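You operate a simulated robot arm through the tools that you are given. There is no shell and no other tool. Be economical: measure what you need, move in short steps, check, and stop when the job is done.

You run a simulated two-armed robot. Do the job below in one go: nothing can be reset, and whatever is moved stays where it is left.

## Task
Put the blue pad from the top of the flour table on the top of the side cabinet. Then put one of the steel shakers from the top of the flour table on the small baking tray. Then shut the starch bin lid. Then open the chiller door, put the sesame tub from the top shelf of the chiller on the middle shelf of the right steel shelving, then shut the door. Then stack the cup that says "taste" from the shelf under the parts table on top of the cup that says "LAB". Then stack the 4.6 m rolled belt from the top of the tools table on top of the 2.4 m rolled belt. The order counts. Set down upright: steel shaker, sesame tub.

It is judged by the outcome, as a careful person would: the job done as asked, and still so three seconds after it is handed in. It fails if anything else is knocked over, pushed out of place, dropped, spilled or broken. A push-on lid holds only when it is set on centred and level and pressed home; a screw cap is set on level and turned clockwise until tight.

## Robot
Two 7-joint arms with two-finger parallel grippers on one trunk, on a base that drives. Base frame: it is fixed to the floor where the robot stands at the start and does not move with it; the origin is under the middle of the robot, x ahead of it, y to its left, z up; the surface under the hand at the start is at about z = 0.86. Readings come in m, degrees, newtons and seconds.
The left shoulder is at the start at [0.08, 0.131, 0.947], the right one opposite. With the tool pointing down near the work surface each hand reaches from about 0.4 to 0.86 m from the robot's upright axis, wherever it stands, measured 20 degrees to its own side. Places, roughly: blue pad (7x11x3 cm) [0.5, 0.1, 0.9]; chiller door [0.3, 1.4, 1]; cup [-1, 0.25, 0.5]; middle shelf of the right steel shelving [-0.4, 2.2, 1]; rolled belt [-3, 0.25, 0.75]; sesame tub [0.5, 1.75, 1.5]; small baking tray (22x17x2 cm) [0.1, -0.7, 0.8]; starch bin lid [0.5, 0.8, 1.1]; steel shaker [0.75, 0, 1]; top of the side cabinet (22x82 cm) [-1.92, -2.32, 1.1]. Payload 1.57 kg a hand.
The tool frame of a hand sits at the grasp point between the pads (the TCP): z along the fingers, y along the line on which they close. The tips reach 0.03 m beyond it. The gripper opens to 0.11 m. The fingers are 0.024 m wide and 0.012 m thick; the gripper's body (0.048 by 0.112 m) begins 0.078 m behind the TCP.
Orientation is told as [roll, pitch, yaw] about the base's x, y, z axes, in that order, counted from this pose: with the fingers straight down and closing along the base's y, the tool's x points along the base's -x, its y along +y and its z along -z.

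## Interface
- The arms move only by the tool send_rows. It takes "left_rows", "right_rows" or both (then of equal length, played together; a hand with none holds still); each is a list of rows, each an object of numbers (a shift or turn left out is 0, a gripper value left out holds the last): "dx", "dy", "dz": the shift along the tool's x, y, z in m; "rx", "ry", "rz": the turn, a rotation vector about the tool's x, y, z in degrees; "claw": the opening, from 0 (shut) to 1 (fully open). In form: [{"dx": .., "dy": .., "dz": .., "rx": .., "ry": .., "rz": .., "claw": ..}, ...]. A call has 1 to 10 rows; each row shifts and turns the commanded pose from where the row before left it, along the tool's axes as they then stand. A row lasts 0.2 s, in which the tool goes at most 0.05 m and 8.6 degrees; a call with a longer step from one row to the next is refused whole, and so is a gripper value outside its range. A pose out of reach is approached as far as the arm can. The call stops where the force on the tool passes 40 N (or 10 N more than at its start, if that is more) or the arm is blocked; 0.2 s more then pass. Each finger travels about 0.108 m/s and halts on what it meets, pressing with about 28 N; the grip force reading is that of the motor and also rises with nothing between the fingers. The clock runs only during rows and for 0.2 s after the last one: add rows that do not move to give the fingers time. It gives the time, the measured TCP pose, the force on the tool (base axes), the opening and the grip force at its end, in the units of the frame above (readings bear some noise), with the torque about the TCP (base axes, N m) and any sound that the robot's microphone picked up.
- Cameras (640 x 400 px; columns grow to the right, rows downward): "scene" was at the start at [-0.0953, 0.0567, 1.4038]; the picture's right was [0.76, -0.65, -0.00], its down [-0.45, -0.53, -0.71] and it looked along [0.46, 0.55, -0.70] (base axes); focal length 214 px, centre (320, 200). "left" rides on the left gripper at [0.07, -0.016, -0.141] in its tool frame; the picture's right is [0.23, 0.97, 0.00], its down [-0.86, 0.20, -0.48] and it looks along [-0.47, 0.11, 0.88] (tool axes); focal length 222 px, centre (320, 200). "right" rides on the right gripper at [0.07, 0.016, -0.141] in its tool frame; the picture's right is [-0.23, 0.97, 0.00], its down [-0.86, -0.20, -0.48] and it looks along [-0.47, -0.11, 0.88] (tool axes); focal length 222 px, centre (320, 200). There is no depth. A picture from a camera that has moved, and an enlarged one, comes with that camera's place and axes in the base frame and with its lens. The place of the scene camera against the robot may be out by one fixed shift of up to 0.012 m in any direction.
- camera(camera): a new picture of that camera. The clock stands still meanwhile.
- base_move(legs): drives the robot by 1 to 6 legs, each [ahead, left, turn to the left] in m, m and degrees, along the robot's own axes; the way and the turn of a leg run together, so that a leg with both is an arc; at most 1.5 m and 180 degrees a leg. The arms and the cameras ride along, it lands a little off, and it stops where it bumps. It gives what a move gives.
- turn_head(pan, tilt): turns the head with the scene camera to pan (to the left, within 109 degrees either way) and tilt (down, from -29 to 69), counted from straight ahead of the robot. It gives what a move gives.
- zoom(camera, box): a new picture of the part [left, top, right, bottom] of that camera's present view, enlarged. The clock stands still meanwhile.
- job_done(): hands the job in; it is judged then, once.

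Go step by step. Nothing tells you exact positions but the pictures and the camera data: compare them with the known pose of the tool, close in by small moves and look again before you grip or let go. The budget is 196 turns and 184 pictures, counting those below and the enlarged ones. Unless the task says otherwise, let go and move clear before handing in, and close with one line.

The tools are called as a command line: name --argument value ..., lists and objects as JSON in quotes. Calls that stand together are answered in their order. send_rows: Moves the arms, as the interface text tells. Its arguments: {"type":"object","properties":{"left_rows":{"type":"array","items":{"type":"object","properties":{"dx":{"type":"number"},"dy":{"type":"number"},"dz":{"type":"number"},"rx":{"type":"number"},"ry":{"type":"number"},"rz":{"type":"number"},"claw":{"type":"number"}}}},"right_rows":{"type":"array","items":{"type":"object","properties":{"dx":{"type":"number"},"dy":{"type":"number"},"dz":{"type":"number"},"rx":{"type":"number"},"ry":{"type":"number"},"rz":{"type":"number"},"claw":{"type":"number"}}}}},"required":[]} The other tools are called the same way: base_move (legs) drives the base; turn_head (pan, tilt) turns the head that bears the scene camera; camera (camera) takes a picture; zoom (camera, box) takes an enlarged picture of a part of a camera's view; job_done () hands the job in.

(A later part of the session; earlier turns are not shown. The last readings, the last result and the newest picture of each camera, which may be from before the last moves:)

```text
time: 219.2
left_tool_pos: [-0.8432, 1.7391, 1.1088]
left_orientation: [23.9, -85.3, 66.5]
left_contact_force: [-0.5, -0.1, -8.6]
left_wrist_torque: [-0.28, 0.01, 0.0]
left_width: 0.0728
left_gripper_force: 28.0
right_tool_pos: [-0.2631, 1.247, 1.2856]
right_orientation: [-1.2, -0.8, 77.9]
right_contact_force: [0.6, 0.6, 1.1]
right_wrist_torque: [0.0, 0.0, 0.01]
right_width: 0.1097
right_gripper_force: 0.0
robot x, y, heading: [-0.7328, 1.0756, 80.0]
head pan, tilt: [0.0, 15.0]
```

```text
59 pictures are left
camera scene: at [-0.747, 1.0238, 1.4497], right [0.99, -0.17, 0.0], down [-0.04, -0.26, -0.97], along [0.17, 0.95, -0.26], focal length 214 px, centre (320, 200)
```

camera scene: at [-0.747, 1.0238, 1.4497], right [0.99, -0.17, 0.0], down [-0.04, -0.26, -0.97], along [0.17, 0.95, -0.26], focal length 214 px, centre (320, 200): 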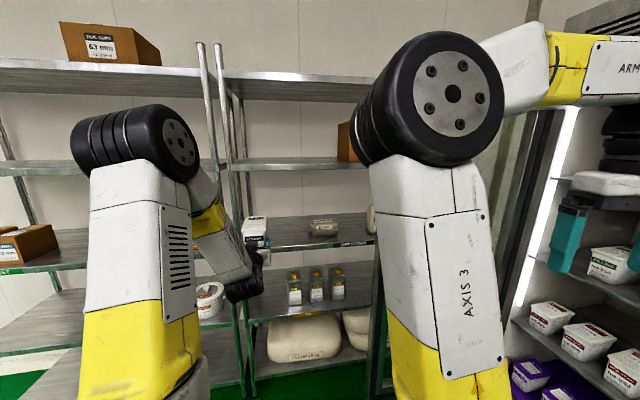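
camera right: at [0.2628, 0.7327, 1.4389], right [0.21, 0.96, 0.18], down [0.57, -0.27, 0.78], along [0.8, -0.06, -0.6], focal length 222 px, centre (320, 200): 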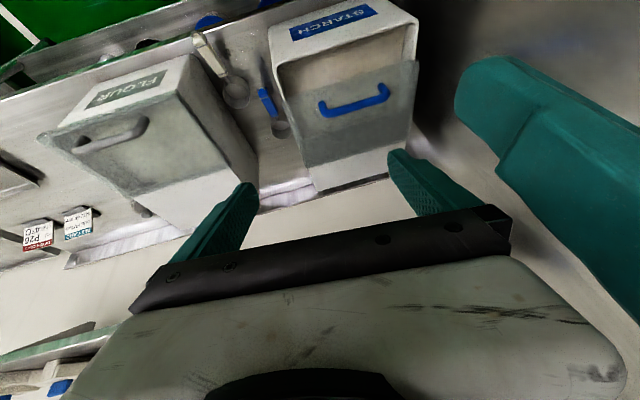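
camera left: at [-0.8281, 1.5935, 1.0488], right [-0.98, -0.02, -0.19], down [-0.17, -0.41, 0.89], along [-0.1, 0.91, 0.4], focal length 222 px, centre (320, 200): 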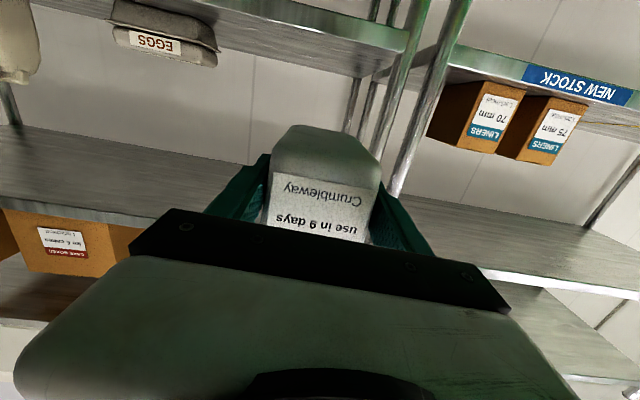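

base_move --legs '[[0.289, -0.023, 0]]'

camera --camera "left"

zoom --camera "scene" --box '[150, 130, 400, 330]'

```text
time: 221.1
left_tool_pos: [-0.7776, 2.0141, 1.1077]
left_orientation: [23.8, -85.3, 67.0]
left_contact_force: [-0.7, -0.1, -7.8]
left_wrist_torque: [-0.31, 0.01, -0.02]
left_width: 0.0727
left_gripper_force: 28.0
right_tool_pos: [-0.1928, 1.5246, 1.2855]
right_orientation: [-1.2, -0.8, 78.1]
right_contact_force: [0.6, 0.2, 0.1]
right_wrist_torque: [0.0, -0.03, 0.01]
right_width: 0.11
right_gripper_force: 0.0
robot x, y, heading: [-0.6623, 1.3482, 80.1]
head pan, tilt: [0.0, 15.0]
```

```text
58 pictures are left
camera left: at [-0.7604, 1.8688, 1.0487], right [-0.98, -0.03, -0.19], down [-0.16, -0.41, 0.89], along [-0.11, 0.91, 0.4], focal length 222 px, centre (320, 200)
```

left: 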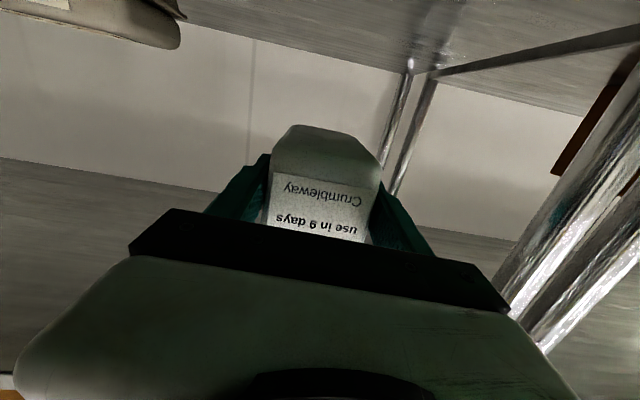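

```text
2.00 times, centred on (275, 230) of scene
camera zoom: at [-0.6765, 1.2997, 1.4497], right [0.99, -0.17, 0.0], down [-0.04, -0.26, -0.97], along [0.16, 0.95, -0.26], focal length 429 px, centre (410, 140)
```

zoom: 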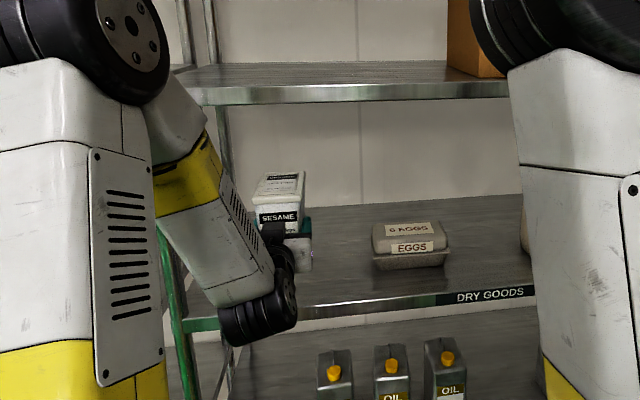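

Over the shelf and clear of posts and the egg box. I lower to touch.

send_rows --left_rows '[{"dx": 0.02}, {"dx": 0.02}, {"dx": 0.015}, {"dx": 0.01}, {"dx": 0.006}, {"dx": 0.004}]'

camera --camera "left"

```text
time: 222.5
left_tool_pos: [-0.7775, 2.0073, 1.034]
left_orientation: [23.3, -85.3, 67.4]
left_contact_force: [0.4, 0.2, -8.2]
left_wrist_torque: [-0.33, 0.01, -0.01]
left_width: 0.0728
left_gripper_force: 28.3
right_tool_pos: [-0.1925, 1.5241, 1.2845]
right_orientation: [-1.2, -0.8, 78.2]
right_contact_force: [-0.5, -0.2, 0.2]
right_wrist_torque: [0.0, -0.01, 0.0]
right_width: 0.1098
right_gripper_force: 0.1
robot x, y, heading: [-0.6608, 1.3532, 80.3]
head pan, tilt: [0.0, 15.0]
```

```text
56 pictures are left
camera left: at [-0.7623, 1.863, 0.9741], right [-0.98, -0.03, -0.19], down [-0.17, -0.41, 0.89], along [-0.11, 0.91, 0.4], focal length 222 px, centre (320, 200)
```

left: 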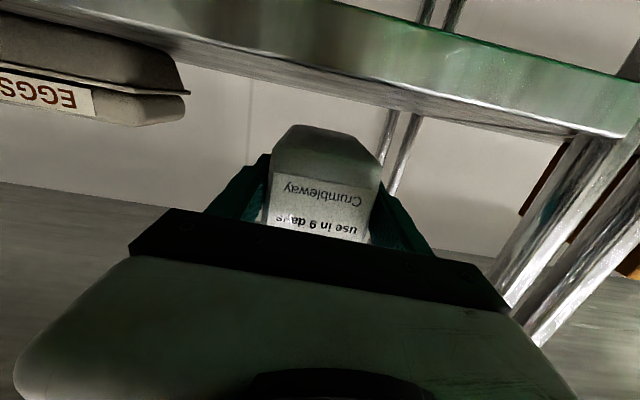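

send_rows --left_rows '[{"dx": 0.01}, {"dx": 0.006}, {"dx": 0.004}, {"dx": 0.003}, {"dx": 0.003}, {"dx": 0.002}]'

camera --camera "left"

```text
time: 223.9
left_tool_pos: [-0.7791, 2.0056, 1.0057]
left_orientation: [23.6, -85.3, 67.2]
left_contact_force: [0.1, 0.4, -8.6]
left_wrist_torque: [-0.27, 0.05, -0.01]
left_width: 0.0728
left_gripper_force: 28.4
right_tool_pos: [-0.1935, 1.5241, 1.2864]
right_orientation: [-1.3, -0.7, 78.2]
right_contact_force: [0.3, -0.5, -0.1]
right_wrist_torque: [0.0, -0.02, 0.02]
right_width: 0.1102
right_gripper_force: 0.1
robot x, y, heading: [-0.6597, 1.3518, 80.2]
head pan, tilt: [0.0, 15.0]
```

```text
55 pictures are left
camera left: at [-0.7643, 1.861, 0.9461], right [-0.98, -0.03, -0.19], down [-0.16, -0.41, 0.89], along [-0.11, 0.91, 0.4], focal length 222 px, centre (320, 200)
```

left: 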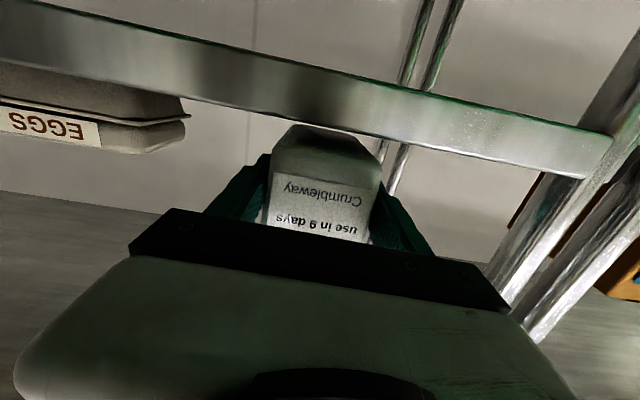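

send_rows --left_rows '[{"dx": 0.004}, {"dx": 0.003}, {"dx": 0.003}, {"dx": 0.003}]'

```text
time: 224.9
left_tool_pos: [-0.78, 2.0044, 0.9944]
left_orientation: [24.7, -85.5, 66.0]
left_contact_force: [0.6, -2.7, 0.4]
left_wrist_torque: [0.43, -0.27, -0.09]
left_width: 0.0728
left_gripper_force: 28.5
right_tool_pos: [-0.1926, 1.5242, 1.2842]
right_orientation: [-1.3, -0.8, 78.1]
right_contact_force: [-0.3, 0.2, -0.3]
right_wrist_torque: [0.0, 0.02, -0.01]
right_width: 0.1098
right_gripper_force: 0.0
robot x, y, heading: [-0.6619, 1.35, 80.4]
head pan, tilt: [0.0, 15.0]
```

Touching; weight is on the shelf. One more mm, then open and look.

send_rows --left_rows '[{"dx": 0.001}, {"claw": 0.75}, {"claw": 0.85}, {"claw": 0.95}, {}]'

camera --camera "left"

```text
time: 226.1
left_tool_pos: [-0.7794, 2.0054, 0.9906]
left_orientation: [23.9, -85.3, 67.1]
left_contact_force: [1.0, -0.1, 0.3]
left_wrist_torque: [-0.02, 0.0, 0.03]
left_width: 0.1045
left_gripper_force: 0.0
right_tool_pos: [-0.1926, 1.5242, 1.2848]
right_orientation: [-1.2, -0.8, 78.2]
right_contact_force: [0.6, -0.7, -0.9]
right_wrist_torque: [-0.02, -0.03, 0.01]
right_width: 0.1101
right_gripper_force: 0.0
robot x, y, heading: [-0.6597, 1.3521, 80.4]
head pan, tilt: [0.0, 15.0]
```

```text
54 pictures are left
camera left: at [-0.7649, 1.8596, 0.932], right [-0.98, -0.03, -0.19], down [-0.16, -0.41, 0.89], along [-0.11, 0.91, 0.4], focal length 222 px, centre (320, 200)
```

left: 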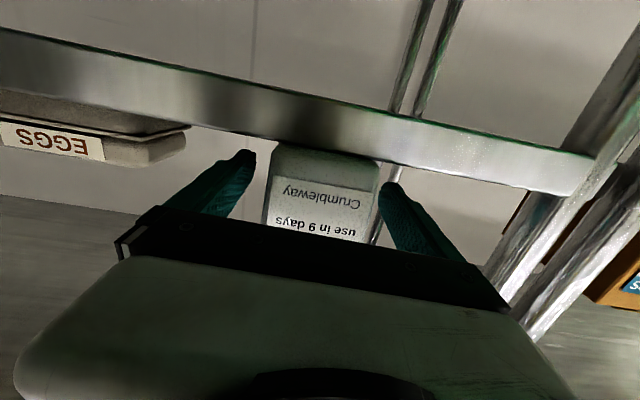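

base_move --legs '[[-0.2955, -0.051, 0]]'

zoom --camera "scene" --box '[180, 150, 400, 300]'

```text
time: 228.2
left_tool_pos: [-0.7769, 1.709, 0.991]
left_orientation: [23.9, -85.3, 66.9]
left_contact_force: [0.0, 1.0, -1.0]
left_wrist_torque: [0.03, 0.02, -0.02]
left_width: 0.1044
left_gripper_force: 0.0
right_tool_pos: [-0.1908, 1.2276, 1.2851]
right_orientation: [-1.3, -0.8, 78.1]
right_contact_force: [-0.5, -0.4, -1.3]
right_wrist_torque: [0.0, 0.0, 0.01]
right_width: 0.1103
right_gripper_force: 0.1
robot x, y, heading: [-0.6582, 1.0567, 80.4]
head pan, tilt: [0.0, 15.0]
```

```text
2.67 times, centred on (290, 225) of scene
camera zoom: at [-0.6751, 1.003, 1.4497], right [0.99, -0.17, 0.0], down [-0.04, -0.26, -0.97], along [0.16, 0.95, -0.26], focal length 572 px, centre (400, 133)
```

zoom: 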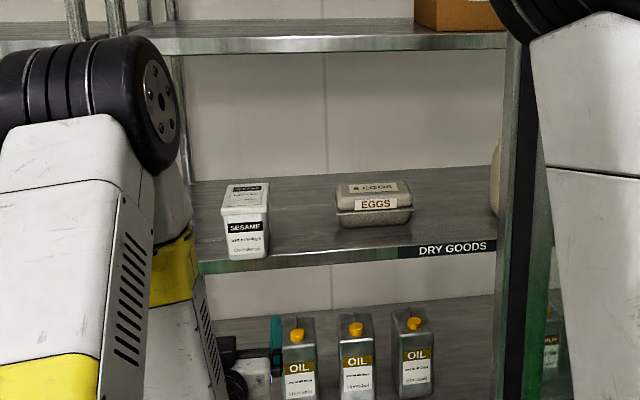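

The tub stands upright on the middle shelf. Now I bring the left hand back to handle height, turn to heading 0 and go back to the door handle.

send_rows --left_rows '[{"dz": -0.035, "dx": -0.03, "rx": 4.5, "claw": 1}, {"dz": -0.03, "dx": -0.035, "rx": 4.5}, {"dz": -0.03, "dx": -0.035}, {"dz": -0.03, "dx": -0.035}, {"dz": -0.03, "dx": -0.035}, {"dz": -0.03, "dx": -0.035}, {"dz": -0.02, "dx": -0.04}, {"dx": -0.045}, {"dx": -0.035}]'

base_move --legs '[[-0.05, 0, 0], [0, 0, -80.4], [-0.24, 0.5, 0]]'

turn_head --pan 40 --tilt 5

camera --camera "scene"

camera --camera "left"

```text
time: 230.2
left_tool_pos: [-0.7955, 1.6343, 1.3447]
left_orientation: [14.4, -85.2, 67.2]
left_contact_force: [-0.6, 0.5, -0.5]
left_wrist_torque: [0.02, 0.02, 0.0]
left_width: 0.1098
left_gripper_force: 0.1
left hand out of reach, approached as far as the arm can: row 1, 2, 3, 4, 5, 6
right_tool_pos: [-0.1905, 1.2265, 1.2842]
right_orientation: [-1.2, -0.8, 78.0]
right_contact_force: [0.6, 1.1, 1.1]
right_wrist_torque: [-0.03, 0.01, -0.02]
right_width: 0.11
right_gripper_force: 0.0
robot x, y, heading: [-0.6597, 1.0558, 80.4]
head pan, tilt: [0.0, 15.0]
```

```text
time: 237.2
left_tool_pos: [-0.3389, 1.7022, 1.3444]
left_orientation: [20.4, -85.1, -21.0]
left_contact_force: [-7.2, -21.2, 0.9]
left_wrist_torque: [-0.23, 0.07, 0.63]
left_width: 0.0917
left_gripper_force: 0.1
right_tool_pos: [-0.6454, 1.0531, 1.2838]
right_orientation: [-1.1, -0.8, -2.7]
right_contact_force: [0.4, 0.9, 0.3]
right_wrist_torque: [0.06, 0.01, -0.02]
right_width: 0.1099
right_gripper_force: 0.1
robot x, y, heading: [-0.8913, 1.4906, -0.4]
head pan, tilt: [0.0, 15.0]
stopped in leg 3: the force on the tool passed its limit at 46 N (the readings are from after the stop); the commanded pose is now the measured one
```

```text
time: 238.3
left_tool_pos: [-0.3371, 1.7058, 1.345]
left_orientation: [20.1, -85.1, -20.2]
left_contact_force: [-2.1, -26.7, -0.6]
left_wrist_torque: [-0.3, -0.01, 0.38]
left_width: 0.0864
left_gripper_force: 0.1
right_tool_pos: [-0.643, 1.0539, 1.2847]
right_orientation: [-1.1, -0.8, -2.6]
right_contact_force: [-0.7, -0.5, 0.0]
right_wrist_torque: [0.0, 0.01, -0.01]
right_width: 0.1101
right_gripper_force: 0.0
robot x, y, heading: [-0.891, 1.4864, -0.6]
head pan, tilt: [40.0, 5.0]
```

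```text
52 pictures are left
camera scene: at [-0.9671, 1.5414, 1.466], right [0.64, -0.77, 0.0], down [-0.07, -0.05, -1.0], along [0.77, 0.64, -0.09], focal length 214 px, centre (320, 200)
```

scene: 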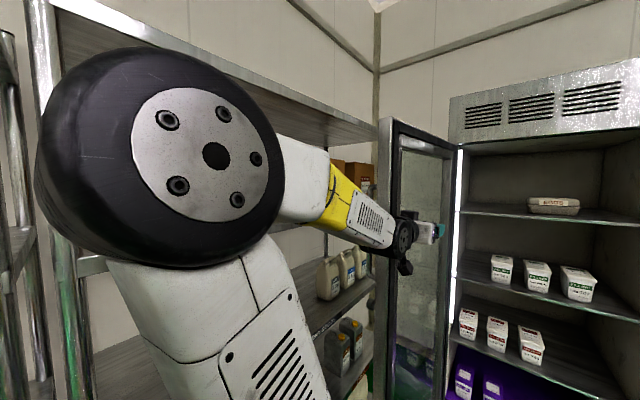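

```text
51 pictures are left
camera left: at [-0.4856, 1.6924, 1.2859], right [-0.01, 0.98, -0.2], down [-0.41, 0.18, 0.9], along [0.91, 0.09, 0.4], focal length 222 px, centre (320, 200)
```

left: 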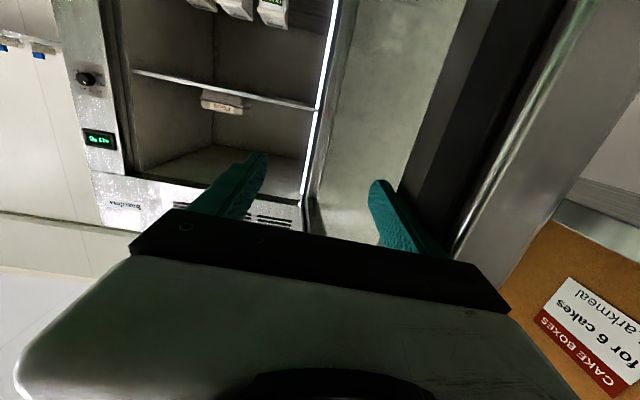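

The hand reached further forward than planned and touched the inside of the door. I move off it, back up and line up with the handle from outside.

base_move --legs '[[0, -0.06, 0.5], [-0.24, 0, 0], [0, 0.19, 0]]'

camera --camera "left"

camera --camera "scene"

```text
time: 241.8
left_tool_pos: [-0.5897, 1.8478, 1.3453]
left_orientation: [18.7, -85.1, -18.1]
left_contact_force: [0.1, -0.3, 0.7]
left_wrist_torque: [0.02, -0.01, 0.02]
left_width: 0.11
left_gripper_force: 0.1
right_tool_pos: [-0.8849, 1.1904, 1.285]
right_orientation: [-1.2, -0.8, -1.8]
right_contact_force: [0.4, 0.4, -0.6]
right_wrist_torque: [0.01, -0.01, 0.0]
right_width: 0.1098
right_gripper_force: 0.0
robot x, y, heading: [-1.1354, 1.6197, 0.8]
head pan, tilt: [40.0, 5.0]
```

```text
50 pictures are left
camera left: at [-0.7366, 1.8314, 1.2856], right [-0.03, 0.98, -0.2], down [-0.41, 0.17, 0.9], along [0.91, 0.11, 0.4], focal length 222 px, centre (320, 200)
```

left: 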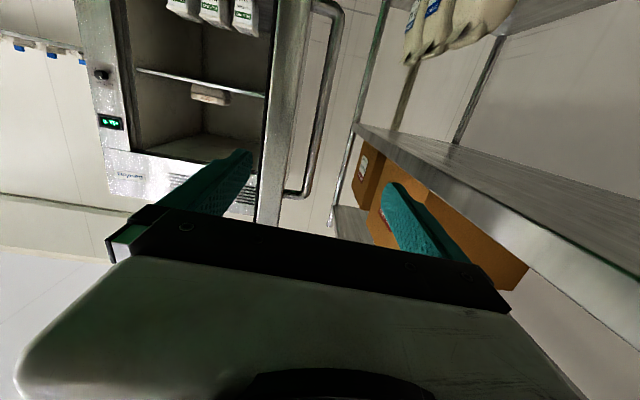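

```text
49 pictures are left
camera scene: at [-1.2159, 1.6727, 1.4659], right [0.65, -0.76, 0.0], down [-0.07, -0.06, -1.0], along [0.76, 0.65, -0.09], focal length 214 px, centre (320, 200)
```

scene: 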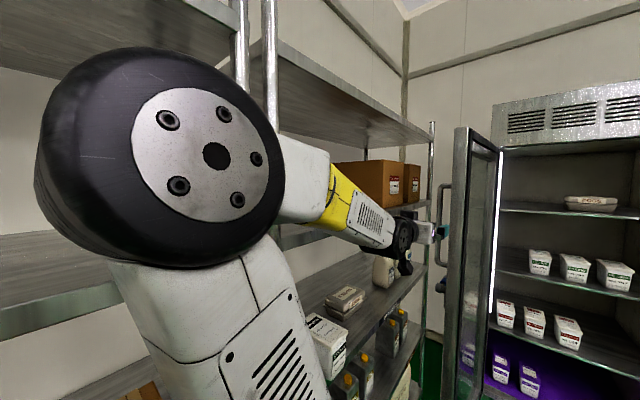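

Aligned with the bar; I narrow the fingers to 6 cm to clear the door face and drive in.

send_rows --left_rows '[{"claw": 0.58}, {"claw": 0.58}, {"claw": 0.58}]'

base_move --legs '[[0.18, -0.003, 0]]'

camera --camera "left"

```text
time: 242.6
left_tool_pos: [-0.5883, 1.8471, 1.3436]
left_orientation: [18.6, -85.1, -18.0]
left_contact_force: [-0.4, 0.5, 1.1]
left_wrist_torque: [0.0, 0.01, 0.02]
left_width: 0.0638
left_gripper_force: 0.1
right_tool_pos: [-0.8868, 1.19, 1.2862]
right_orientation: [-1.3, -0.7, -1.8]
right_contact_force: [0.0, 0.4, -0.8]
right_wrist_torque: [0.01, -0.01, 0.02]
right_width: 0.1098
right_gripper_force: 0.1
robot x, y, heading: [-1.1358, 1.6215, 0.9]
head pan, tilt: [40.0, 5.0]
```

```text
time: 244.1
left_tool_pos: [-0.4248, 1.8464, 1.3442]
left_orientation: [19.4, -85.0, -18.7]
left_contact_force: [-11.8, 0.3, 1.4]
left_wrist_torque: [-0.08, -0.09, -0.45]
left_width: 0.0631
left_gripper_force: 0.0
right_tool_pos: [-0.7171, 1.1898, 1.2853]
right_orientation: [-1.2, -0.8, -1.6]
right_contact_force: [0.6, -1.0, -0.1]
right_wrist_torque: [0.02, 0.03, -0.04]
right_width: 0.11
right_gripper_force: 0.1
robot x, y, heading: [-0.9731, 1.6199, 0.8]
head pan, tilt: [40.0, 5.0]
stopped in leg 1: the force on the tool passed its limit at 112 N (the readings are from after the stop); the commanded pose is now the measured one
```

```text
48 pictures are left
camera left: at [-0.5723, 1.8306, 1.2852], right [-0.03, 0.98, -0.2], down [-0.41, 0.17, 0.9], along [0.91, 0.11, 0.4], focal length 222 px, centre (320, 200)
```

left: 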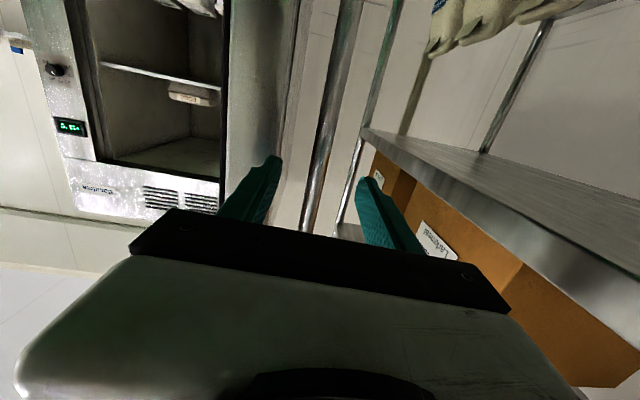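

The near finger met the door's edge. Back off, shift 16 mm left and narrow a bit more, then in again slowly.

base_move --legs '[[-0.03, 0, -0.5], [0, 0.02, 0]]'

send_rows --left_rows '[{"claw": 0.5}, {"claw": 0.5}]'

camera --camera "left"

```text
time: 245.3
left_tool_pos: [-0.4523, 1.8616, 1.3438]
left_orientation: [19.5, -85.0, -19.2]
left_contact_force: [0.0, -0.6, -0.2]
left_wrist_torque: [0.01, -0.01, -0.01]
left_width: 0.0638
left_gripper_force: 0.0
right_tool_pos: [-0.7502, 1.2083, 1.2858]
right_orientation: [-1.1, -0.8, -2.1]
right_contact_force: [-0.7, 0.8, 0.1]
right_wrist_torque: [0.01, -0.02, 0.02]
right_width: 0.11
right_gripper_force: 0.1
robot x, y, heading: [-1.0011, 1.6376, 0.2]
head pan, tilt: [40.0, 5.0]
```

```text
time: 245.9
left_tool_pos: [-0.4527, 1.861, 1.3438]
left_orientation: [19.3, -85.0, -19.1]
left_contact_force: [-0.2, -0.4, 0.6]
left_wrist_torque: [0.0, -0.01, 0.0]
left_width: 0.0548
left_gripper_force: 0.0
right_tool_pos: [-0.75, 1.207, 1.2863]
right_orientation: [-1.3, -0.8, -2.1]
right_contact_force: [0.6, 0.7, -0.4]
right_wrist_torque: [0.02, -0.01, -0.04]
right_width: 0.11
right_gripper_force: 0.1
robot x, y, heading: [-0.9987, 1.639, 0.1]
head pan, tilt: [40.0, 5.0]
```

```text
47 pictures are left
camera left: at [-0.5994, 1.8472, 1.2849], right [-0.02, 0.98, -0.2], down [-0.41, 0.17, 0.9], along [0.91, 0.1, 0.4], focal length 222 px, centre (320, 200)
```

left: 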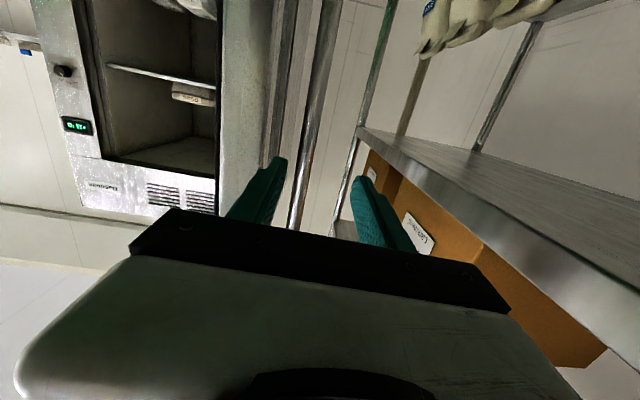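

The slot between door and bar is too narrow to straddle. Instead I close the fingers to a fist, lower it between the shelf levels, and push the bar from its outer side.

base_move --legs '[[-0.1, 0.026, 0]]'

send_rows --left_rows '[{"dx": 0.03, "claw": 0}, {"dx": 0.03}, {"dx": 0.025}, {}]'

camera --camera "left"

```text
time: 247.1
left_tool_pos: [-0.5497, 1.8868, 1.3426]
left_orientation: [19.4, -85.1, -19.3]
left_contact_force: [0.1, -0.7, 0.9]
left_wrist_torque: [0.0, 0.01, 0.01]
left_width: 0.0548
left_gripper_force: 0.0
right_tool_pos: [-0.8476, 1.2322, 1.2867]
right_orientation: [-1.2, -0.7, -2.2]
right_contact_force: [-0.2, -0.1, -1.1]
right_wrist_torque: [-0.01, 0.02, -0.06]
right_width: 0.1099
right_gripper_force: 0.1
robot x, y, heading: [-1.0985, 1.6669, 0.1]
head pan, tilt: [40.0, 5.0]
```

```text
time: 248.1
left_tool_pos: [-0.5588, 1.8875, 1.2564]
left_orientation: [19.4, -85.0, -19.4]
left_contact_force: [-0.5, -0.2, 0.0]
left_wrist_torque: [-0.01, -0.05, 0.02]
left_width: 0.0
left_gripper_force: 21.4
right_tool_pos: [-0.8491, 1.2334, 1.2862]
right_orientation: [-1.2, -0.8, -2.1]
right_contact_force: [0.1, -0.4, 0.9]
right_wrist_torque: [0.01, -0.02, 0.0]
right_width: 0.11
right_gripper_force: 0.0
robot x, y, heading: [-1.0977, 1.6651, -0.0]
head pan, tilt: [40.0, 5.0]
```

```text
46 pictures are left
camera left: at [-0.7057, 1.874, 1.1991], right [-0.02, 0.98, -0.2], down [-0.41, 0.17, 0.9], along [0.91, 0.1, 0.4], focal length 222 px, centre (320, 200)
```

left: 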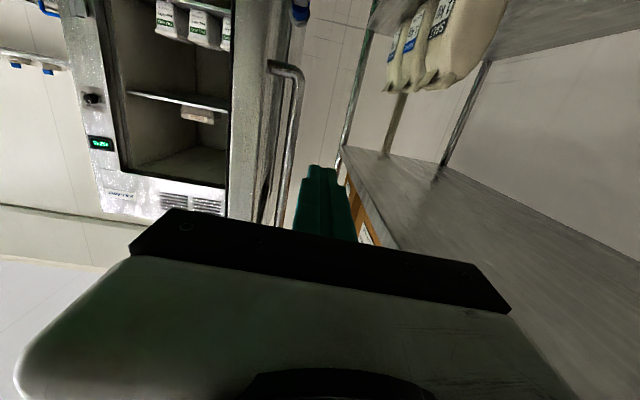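

base_move --legs '[[0.25, 0, 0]]'

base_move --legs '[[0, -0.04, 0], [0, -0.04, 0], [0, -0.04, 0], [0, -0.04, 0], [0, -0.04, 0], [0, -0.04, 0]]'

camera --camera "scene"

```text
time: 249.9
left_tool_pos: [-0.3101, 1.8884, 1.2574]
left_orientation: [19.4, -85.0, -19.3]
left_contact_force: [-0.2, -0.3, 0.0]
left_wrist_torque: [-0.03, 0.01, 0.0]
left_width: 0.0001
left_gripper_force: 20.8
right_tool_pos: [-0.6008, 1.2336, 1.2853]
right_orientation: [-1.1, -0.7, -2.1]
right_contact_force: [-0.1, 0.2, 0.3]
right_wrist_torque: [0.04, 0.0, 0.03]
right_width: 0.1099
right_gripper_force: 0.0
robot x, y, heading: [-0.8512, 1.6616, 0.1]
head pan, tilt: [40.0, 5.0]
```

```text
time: 253.2
left_tool_pos: [-0.3105, 1.6494, 1.2583]
left_orientation: [19.3, -84.9, -18.9]
left_contact_force: [-0.5, 0.4, -0.6]
left_wrist_torque: [-0.04, 0.02, -0.04]
left_width: 0.0
left_gripper_force: 21.0
right_tool_pos: [-0.5994, 0.9935, 1.2845]
right_orientation: [-1.1, -0.8, -1.8]
right_contact_force: [-0.2, -1.0, -0.6]
right_wrist_torque: [0.02, -0.01, 0.0]
right_width: 0.1099
right_gripper_force: 0.0
robot x, y, heading: [-0.8475, 1.4265, 0.4]
head pan, tilt: [40.0, 5.0]
```

```text
45 pictures are left
camera scene: at [-0.9282, 1.4773, 1.4659], right [0.65, -0.76, 0.0], down [-0.07, -0.06, -1.0], along [0.76, 0.64, -0.09], focal length 214 px, centre (320, 200)
```

scene: 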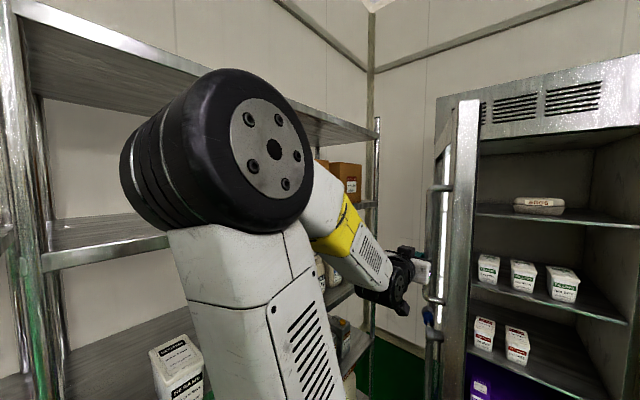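

Works well. Continue closing, starting to move forward along the arc.

base_move --legs '[[0.005, -0.045, 0], [0.008, -0.045, 0], [0.012, -0.045, 0], [0.018, -0.04, 0], [0.022, -0.04, 0], [0.028, -0.035, 0]]'

base_move --legs '[[0.03, -0.032, 0], [0.03, -0.03, 0], [0.032, -0.028, 0], [0.034, -0.026, 0]]'

camera --camera "scene"

```text
time: 256.6
left_tool_pos: [-0.2163, 1.4017, 1.2577]
left_orientation: [19.4, -85.0, -19.1]
left_contact_force: [-0.1, 0.6, 0.2]
left_wrist_torque: [0.0, 0.01, 0.01]
left_width: 0.0
left_gripper_force: 21.2
right_tool_pos: [-0.5042, 0.7448, 1.2849]
right_orientation: [-1.2, -0.8, -2.0]
right_contact_force: [0.8, 0.0, -0.2]
right_wrist_torque: [-0.01, -0.01, 0.01]
right_width: 0.1102
right_gripper_force: 0.0
robot x, y, heading: [-0.7551, 1.1762, 0.2]
head pan, tilt: [40.0, 5.0]
```

```text
time: 258.9
left_tool_pos: [-0.0897, 1.286, 1.258]
left_orientation: [19.5, -85.0, -19.1]
left_contact_force: [0.6, -0.1, -0.2]
left_wrist_torque: [0.04, 0.0, -0.02]
left_width: 0.0
left_gripper_force: 21.8
right_tool_pos: [-0.3782, 0.6299, 1.2856]
right_orientation: [-1.3, -0.8, -1.9]
right_contact_force: [-0.8, 0.1, 0.1]
right_wrist_torque: [-0.02, -0.04, -0.01]
right_width: 0.11
right_gripper_force: 0.1
robot x, y, heading: [-0.6282, 1.0608, 0.1]
head pan, tilt: [40.0, 5.0]
```

```text
44 pictures are left
camera scene: at [-0.7071, 1.1145, 1.4659], right [0.65, -0.76, 0.0], down [-0.07, -0.06, -1.0], along [0.76, 0.64, -0.09], focal length 214 px, centre (320, 200)
```

scene: 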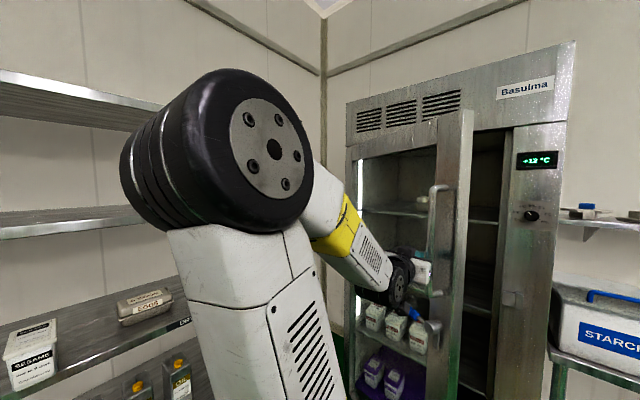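

base_move --legs '[[0.04, -0.02, 0], [0.04, -0.018, 0], [0.04, -0.015, 0], [0.04, -0.012, 0], [0.04, -0.01, 0]]'

base_move --legs '[[0.03, -0.005, 0], [0.03, 0, 0], [0.025, 0, 0], [0.025, 0, 0]]'

camera --camera "scene"

```text
time: 261.8
left_tool_pos: [0.1107, 1.2119, 1.2576]
left_orientation: [19.5, -85.0, -19.3]
left_contact_force: [-0.8, 0.3, 0.4]
left_wrist_torque: [0.03, 0.02, 0.0]
left_width: 0.0001
left_gripper_force: 21.6
right_tool_pos: [-0.1764, 0.5552, 1.2856]
right_orientation: [-1.2, -0.9, -2.0]
right_contact_force: [-0.1, -0.2, 0.0]
right_wrist_torque: [-0.02, -0.02, -0.01]
right_width: 0.1101
right_gripper_force: 0.1
robot x, y, heading: [-0.4269, 0.9892, 0.0]
head pan, tilt: [40.0, 5.0]
```

```text
time: 263.9
left_tool_pos: [0.224, 1.2078, 1.2579]
left_orientation: [19.5, -84.9, -19.3]
left_contact_force: [0.0, -0.3, 0.7]
left_wrist_torque: [0.0, -0.01, 0.01]
left_width: 0.0001
left_gripper_force: 21.1
right_tool_pos: [-0.066, 0.5503, 1.2851]
right_orientation: [-1.2, -0.8, -1.9]
right_contact_force: [-0.7, -0.6, 0.0]
right_wrist_torque: [-0.07, -0.01, 0.02]
right_width: 0.1102
right_gripper_force: 0.1
robot x, y, heading: [-0.3159, 0.9843, 0.4]
head pan, tilt: [40.0, 5.0]
```

```text
43 pictures are left
camera scene: at [-0.3945, 1.0352, 1.4659], right [0.65, -0.76, 0.0], down [-0.07, -0.06, -1.0], along [0.76, 0.64, -0.09], focal length 214 px, centre (320, 200)
```

scene: 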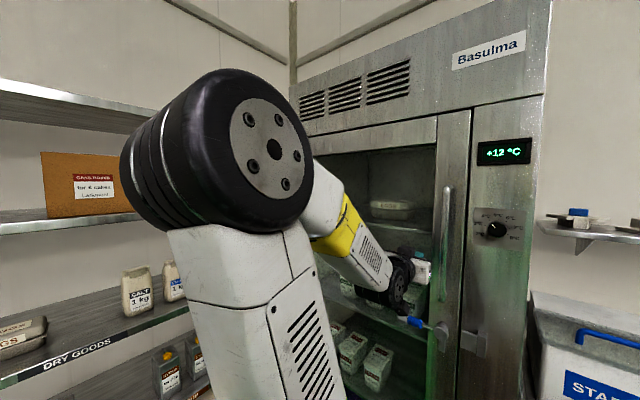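

Nearly shut. Push until it resists.

base_move --legs '[[0.015, 0, 0], [0.012, 0, 0], [0.012, 0, 0]]'

zoom --camera "scene" --box '[380, 80, 560, 360]'

```text
time: 264.7
left_tool_pos: [0.2258, 1.2072, 1.2573]
left_orientation: [20.2, -85.2, -19.9]
left_contact_force: [-14.4, -1.4, 2.2]
left_wrist_torque: [-0.03, -0.2, -0.06]
left_width: 0.0
left_gripper_force: 21.2
right_tool_pos: [-0.0608, 0.5508, 1.2855]
right_orientation: [-1.3, -0.9, -2.0]
right_contact_force: [0.9, -0.4, 0.2]
right_wrist_torque: [-0.01, -0.02, -0.01]
right_width: 0.11
right_gripper_force: 0.1
robot x, y, heading: [-0.3108, 0.9802, 0.3]
head pan, tilt: [40.0, 5.0]
stopped in leg 1: the force on the tool passed its limit at 82 N (the readings are from after the stop); the commanded pose is now the measured one
```

```text
1.43 times, centred on (470, 220) of scene
camera zoom: at [-0.389, 1.035, 1.4659], right [0.65, -0.76, 0.0], down [-0.07, -0.06, -1.0], along [0.76, 0.64, -0.09], focal length 306 px, centre (106, 171)
```

zoom: 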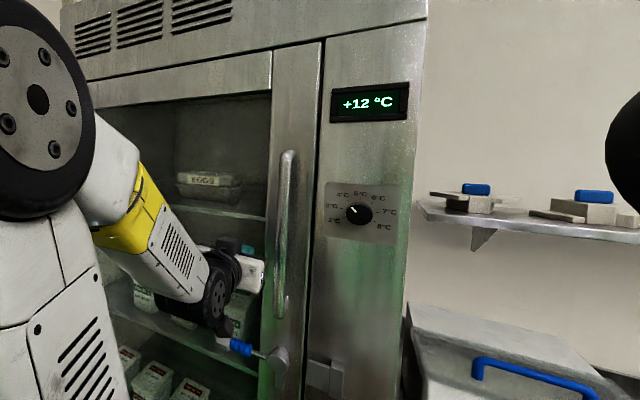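

The door is shut against its stop. I back off, turn round towards the parts table and look for the cups beneath it.

base_move --legs '[[-0.1, 0, 0], [0, 0, -180], [-0.1, 0.72, 0]]'

turn_head --pan 0 --tilt 50

camera --camera "scene"

```text
time: 276.7
left_tool_pos: [-0.8207, 0.0259, 1.2578]
left_orientation: [19.8, -85.2, 161.9]
left_contact_force: [0.0, -0.6, -0.5]
left_wrist_torque: [-0.03, -0.04, 0.02]
left_width: 0.0001
left_gripper_force: 21.7
right_tool_pos: [-0.5492, 0.69, 1.2861]
right_orientation: [-1.3, -0.8, 179.4]
right_contact_force: [0.2, -0.4, 0.2]
right_wrist_torque: [-0.01, 0.02, 0.01]
right_width: 0.1098
right_gripper_force: 0.1
robot x, y, heading: [-0.2876, 0.2642, -178.4]
head pan, tilt: [40.0, 5.0]
```

```text
time: 277.8
left_tool_pos: [-0.8199, 0.0272, 1.2588]
left_orientation: [19.8, -85.2, 161.9]
left_contact_force: [0.5, -0.2, 0.1]
left_wrist_torque: [0.04, 0.01, 0.0]
left_width: 0.0
left_gripper_force: 21.1
right_tool_pos: [-0.549, 0.6895, 1.2855]
right_orientation: [-1.4, -0.7, 179.4]
right_contact_force: [0.3, 0.3, 0.6]
right_wrist_torque: [-0.02, 0.01, 0.04]
right_width: 0.1098
right_gripper_force: 0.1
robot x, y, heading: [-0.2895, 0.2621, -178.3]
head pan, tilt: [0.0, 50.0]
```

```text
41 pictures are left
camera scene: at [-0.2339, 0.2603, 1.396], right [-0.03, 1.0, 0.0], down [0.77, 0.02, -0.64], along [-0.64, -0.02, -0.77], focal length 214 px, centre (320, 200)
```

scene: 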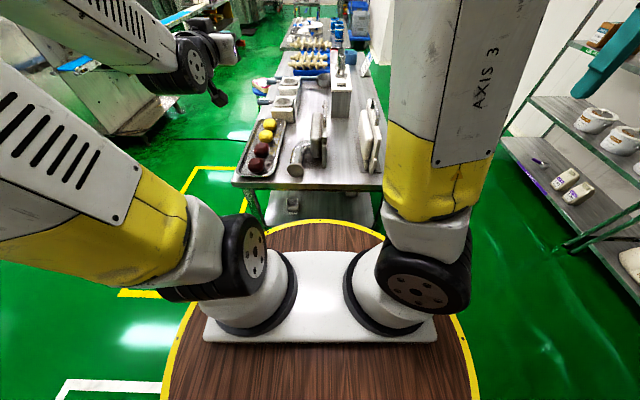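

I back off a little and lower the left hand to shelf height in front of the parts table's end.

base_move --legs '[[-0.15, -0.08, -1.5]]'

send_rows --left_rows '[{"dx": 0.045, "claw": 1}, {"dx": 0.048}, {"dx": 0.048}, {"dx": 0.048}, {"dx": 0.048}, {"dx": 0.048}, {"dx": 0.048}, {"dx": 0.048}, {"dx": 0.048}, {"dx": 0.048}]'

send_rows --left_rows '[{"dx": 0.048}, {"dx": 0.048}, {"dx": 0.048}, {"dx": 0.02}]'

camera --camera "left"

```text
time: 279.2
left_tool_pos: [-0.6804, 0.1222, 1.2583]
left_orientation: [19.7, -85.1, 160.4]
left_contact_force: [-0.4, 0.0, 0.2]
left_wrist_torque: [-0.02, -0.01, -0.04]
left_width: 0.0003
left_gripper_force: 21.7
right_tool_pos: [-0.391, 0.778, 1.2859]
right_orientation: [-1.3, -0.8, 177.8]
right_contact_force: [0.0, 0.3, 0.5]
right_wrist_torque: [0.05, -0.01, -0.02]
right_width: 0.11
right_gripper_force: 0.1
robot x, y, heading: [-0.1383, 0.3442, -180.1]
head pan, tilt: [0.0, 50.0]
```

```text
time: 281.4
left_tool_pos: [-0.7129, 0.0862, 0.8149]
left_orientation: [19.9, -85.2, 160.2]
left_contact_force: [1.0, 1.2, -0.3]
left_wrist_torque: [0.01, -0.04, 0.05]
left_width: 0.1101
left_gripper_force: 0.2
left hand out of reach, approached as far as the arm can: row 1, 2, 3, 4
right_tool_pos: [-0.3906, 0.778, 1.2858]
right_orientation: [-1.3, -0.8, 177.8]
right_contact_force: [-0.1, 0.5, -0.3]
right_wrist_torque: [0.0, 0.04, 0.01]
right_width: 0.1101
right_gripper_force: 0.0
robot x, y, heading: [-0.14, 0.3483, -180.1]
head pan, tilt: [0.0, 50.0]
```

```text
time: 282.4
left_tool_pos: [-0.6996, 0.0793, 0.649]
left_orientation: [19.9, -85.1, 160.2]
left_contact_force: [0.2, -0.1, 0.4]
left_wrist_torque: [0.03, -0.01, 0.01]
left_width: 0.1096
left_gripper_force: 0.1
right_tool_pos: [-0.3902, 0.7779, 1.2849]
right_orientation: [-1.3, -0.7, 177.8]
right_contact_force: [0.7, 0.2, 0.0]
right_wrist_torque: [0.02, 0.03, -0.04]
right_width: 0.1102
right_gripper_force: 0.1
robot x, y, heading: [-0.1423, 0.3437, -179.8]
head pan, tilt: [0.0, 50.0]
```

```text
40 pictures are left
camera left: at [-0.5534, 0.0948, 0.5912], right [0.02, -0.98, -0.2], down [0.41, -0.17, 0.9], along [-0.91, -0.1, 0.4], focal length 222 px, centre (320, 200)
```

left: 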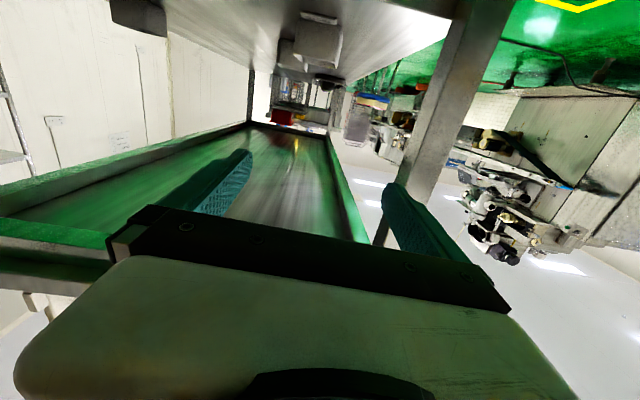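

zoom --camera "left" --box '[90, 0, 370, 110]'

```text
2.29 times, centred on (230, 55) of left
camera zoom: at [-0.5534, 0.0948, 0.5912], right [0.02, -0.98, -0.2], down [0.41, -0.17, 0.9], along [-0.91, -0.1, 0.4], focal length 508 px, centre (526, 531)
```

zoom: 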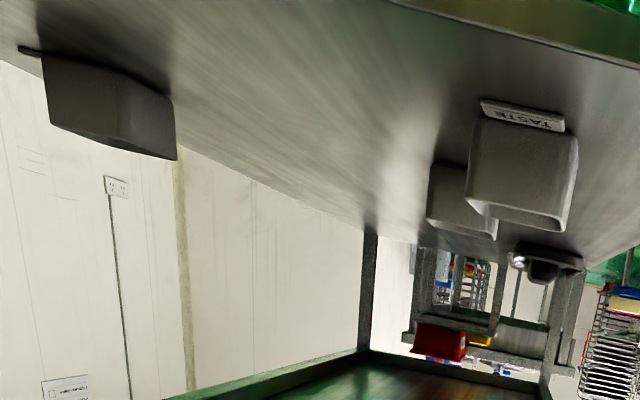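

One cup reads TASTE (about [-0.93, 0.115], shelf z≈0.49). Two more stand at about [-1.09, 0.16] and [-1.07, 0.44]; I need to see which says LAB, so I look from the table's +y side.

base_move --legs '[[0, -0.9, 0], [0, 0, 90], [0, -0.8, 0]]'

turn_head --pan -10 --tilt 40

camera --camera "scene"

```text
time: 295.0
left_tool_pos: [-0.6616, 0.6581, 0.6499]
left_orientation: [19.8, -85.0, -107.8]
left_contact_force: [0.9, -0.5, -0.1]
left_wrist_torque: [0.01, 0.0, 0.0]
left_width: 0.1098
left_gripper_force: 0.0
right_tool_pos: [-1.3703, 0.9438, 1.2857]
right_orientation: [-1.3, -0.9, -90.4]
right_contact_force: [-0.8, 0.0, 0.3]
right_wrist_torque: [-0.01, 0.01, -0.02]
right_width: 0.1102
right_gripper_force: 0.1
robot x, y, heading: [-0.9445, 1.209, -87.9]
head pan, tilt: [0.0, 50.0]
```

```text
time: 295.7
left_tool_pos: [-0.6623, 0.6572, 0.6502]
left_orientation: [19.9, -85.1, -107.9]
left_contact_force: [0.1, -0.6, 0.5]
left_wrist_torque: [0.0, -0.04, 0.01]
left_width: 0.1102
left_gripper_force: 0.2
right_tool_pos: [-1.3717, 0.9438, 1.2853]
right_orientation: [-1.2, -0.7, -90.5]
right_contact_force: [-1.2, 0.4, -0.1]
right_wrist_torque: [-0.03, -0.02, 0.02]
right_width: 0.11
right_gripper_force: 0.0
robot x, y, heading: [-0.9433, 1.2068, -88.1]
head pan, tilt: [-10.0, 40.0]
```

```text
38 pictures are left
camera scene: at [-0.9709, 1.2561, 1.4101], right [-0.99, 0.14, 0.0], down [0.09, 0.64, -0.77], along [-0.11, -0.76, -0.64], focal length 214 px, centre (320, 200)
```

scene: 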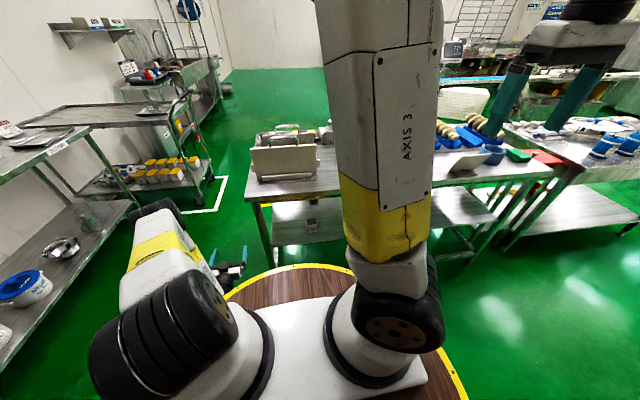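

zoom --camera "scene" --box '[255, 185, 345, 260]'

```text
5.33 times, centred on (300, 222) of scene
camera zoom: at [-0.9709, 1.2561, 1.4101], right [-0.99, 0.14, 0.0], down [0.09, 0.64, -0.77], along [-0.11, -0.76, -0.64], focal length 1144 px, centre (427, 80)
```

zoom: 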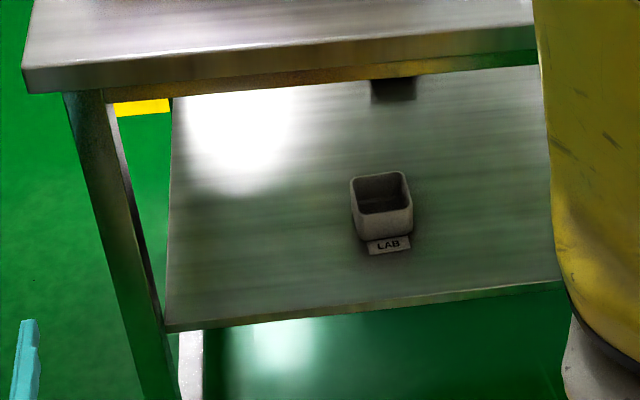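

The LAB cup is the one at about [-1.05, 0.405], open upward. TASTE is at about [-0.95, 0.11]. I return to the table's +x end and lower the hand to cup height.

base_move --legs '[[0, 0.8, 0], [0, 0, -91.9], [0, 0.83, 0]]'

send_rows --left_rows '[{"dx": 0.03}, {"dx": 0.03}, {"dx": 0.03}, {"dx": 0.02}]'

camera --camera "left"

```text
time: 307.8
left_tool_pos: [-0.7313, 0.1506, 0.6513]
left_orientation: [19.6, -85.1, 159.6]
left_contact_force: [-0.4, 0.1, -0.1]
left_wrist_torque: [0.02, 0.04, 0.02]
left_width: 0.1101
left_gripper_force: 0.1
right_tool_pos: [-0.4139, 0.844, 1.2854]
right_orientation: [-1.3, -0.9, 177.1]
right_contact_force: [-0.5, -0.7, -0.2]
right_wrist_torque: [-0.01, 0.02, -0.01]
right_width: 0.11
right_gripper_force: 0.1
robot x, y, heading: [-0.1707, 0.4068, 179.3]
head pan, tilt: [-10.0, 40.0]
```

```text
time: 308.8
left_tool_pos: [-0.7233, 0.1467, 0.5409]
left_orientation: [20.2, -85.0, 159.1]
left_contact_force: [-0.4, -0.4, 0.1]
left_wrist_torque: [0.0, -0.02, 0.0]
left_width: 0.11
left_gripper_force: 0.1
right_tool_pos: [-0.4137, 0.8441, 1.2851]
right_orientation: [-1.2, -0.7, 177.0]
right_contact_force: [0.1, 0.2, 1.0]
right_wrist_torque: [0.01, 0.02, 0.03]
right_width: 0.1102
right_gripper_force: 0.2
robot x, y, heading: [-0.1717, 0.4075, 179.2]
head pan, tilt: [-10.0, 40.0]
```

```text
36 pictures are left
camera left: at [-0.5773, 0.1591, 0.4824], right [0.0, -0.98, -0.2], down [0.41, -0.18, 0.9], along [-0.91, -0.08, 0.4], focal length 222 px, centre (320, 200)
```

left: 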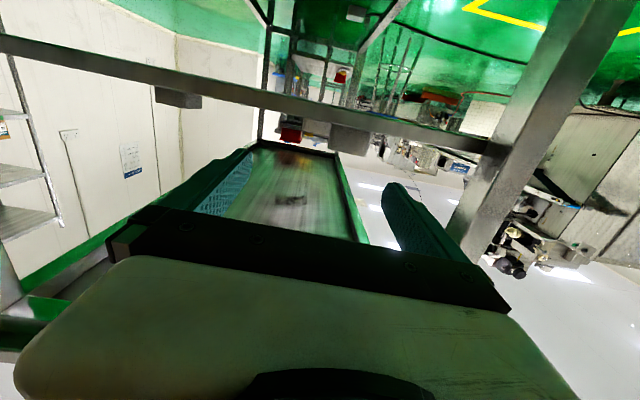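

TASTE at about [-0.955, 0.10], z 0.50–0.565. I line up and drive in partway.

base_move --legs '[[0, 0.047, 0], [0.13, 0, 0]]'

camera --camera "left"

```text
time: 310.5
left_tool_pos: [-0.8515, 0.1022, 0.5414]
left_orientation: [19.7, -85.1, 159.4]
left_contact_force: [-0.2, -0.8, 0.4]
left_wrist_torque: [0.02, 0.04, 0.03]
left_width: 0.1097
left_gripper_force: 0.1
right_tool_pos: [-0.5431, 0.8006, 1.2849]
right_orientation: [-1.4, -0.7, 176.9]
right_contact_force: [-1.0, -0.3, -0.2]
right_wrist_torque: [0.01, -0.02, -0.02]
right_width: 0.1101
right_gripper_force: 0.0
robot x, y, heading: [-0.3023, 0.3633, 179.3]
head pan, tilt: [-10.0, 40.0]
```

```text
35 pictures are left
camera left: at [-0.7078, 0.1156, 0.4826], right [0.0, -0.98, -0.2], down [0.41, -0.18, 0.9], along [-0.91, -0.08, 0.4], focal length 222 px, centre (320, 200)
```

left: 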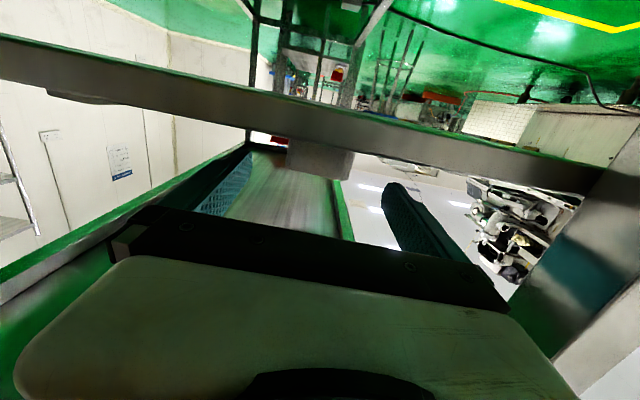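

The wrist camera would hit the shelf edge in this pose. I back out, pitch the hand nose-down to about 28° and try again.

base_move --legs '[[-0.11, 0, 0]]'

send_rows --left_rows '[{"ry": 7.6}, {"ry": 7.6}, {"ry": 7.6}, {}]'

camera --camera "left"

```text
time: 311.7
left_tool_pos: [-0.7414, 0.1001, 0.5413]
left_orientation: [19.9, -85.1, 159.4]
left_contact_force: [-0.1, 0.2, -0.5]
left_wrist_torque: [0.04, 0.03, 0.0]
left_width: 0.1098
left_gripper_force: 0.0
right_tool_pos: [-0.4318, 0.7986, 1.2852]
right_orientation: [-1.3, -0.7, 176.9]
right_contact_force: [-0.1, -0.3, 0.2]
right_wrist_torque: [0.0, -0.03, -0.01]
right_width: 0.11
right_gripper_force: 0.0
robot x, y, heading: [-0.1885, 0.364, 179.3]
head pan, tilt: [-10.0, 40.0]
```

```text
time: 312.7
left_tool_pos: [-0.7412, 0.1015, 0.5405]
left_orientation: [3.6, -62.5, 176.0]
left_contact_force: [-0.1, 0.4, -0.5]
left_wrist_torque: [0.03, 0.03, 0.01]
left_width: 0.1101
left_gripper_force: 0.1
right_tool_pos: [-0.4313, 0.7991, 1.285]
right_orientation: [-1.3, -0.9, 176.9]
right_contact_force: [-0.3, 0.0, -0.6]
right_wrist_torque: [0.01, -0.03, -0.02]
right_width: 0.1098
right_gripper_force: 0.0
robot x, y, heading: [-0.1904, 0.364, 179.3]
head pan, tilt: [-10.0, 40.0]
```

```text
34 pictures are left
camera left: at [-0.5847, 0.1153, 0.5438], right [0.09, -0.98, -0.17], down [0.03, -0.17, 0.98], along [-1.0, -0.09, 0.01], focal length 222 px, centre (320, 200)
```

left: 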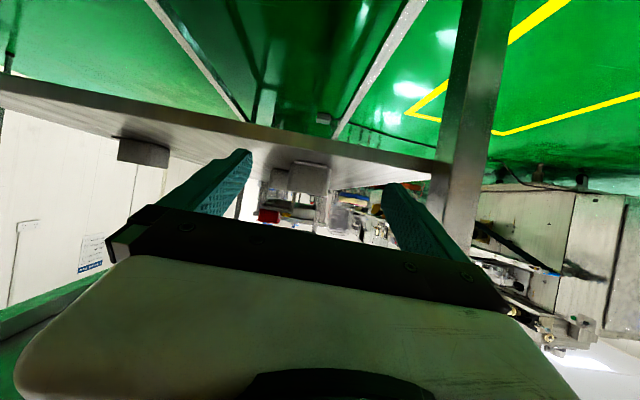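

base_move --legs '[[0.14, -0.003, 0]]'

camera --camera "left"

```text
time: 314.1
left_tool_pos: [-0.8358, 0.1001, 0.5342]
left_orientation: [2.4, -60.7, 178.2]
left_contact_force: [0.4, 0.5, -0.4]
left_wrist_torque: [-0.01, 0.01, -0.02]
left_width: 0.11
left_gripper_force: 0.0
right_tool_pos: [-0.5511, 0.8024, 1.286]
right_orientation: [-1.2, -1.1, 177.4]
right_contact_force: [0.6, -0.4, -0.4]
right_wrist_torque: [0.0, 0.0, -0.02]
right_width: 0.11
right_gripper_force: 0.1
robot x, y, heading: [-0.3069, 0.3679, 180.0]
head pan, tilt: [-10.0, 40.0]
stopped in leg 1: the robot was blocked; the commanded pose is now the measured one
```

```text
33 pictures are left
camera left: at [-0.6794, 0.1173, 0.5418], right [0.12, -0.98, -0.18], down [0.0, -0.18, 0.98], along [-0.99, -0.11, -0.02], focal length 222 px, centre (320, 200)
```

left: 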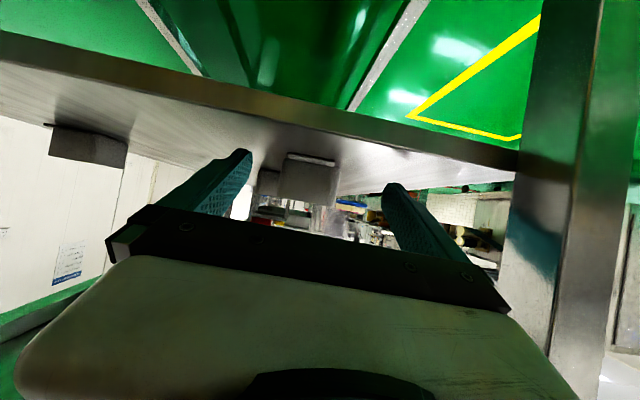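

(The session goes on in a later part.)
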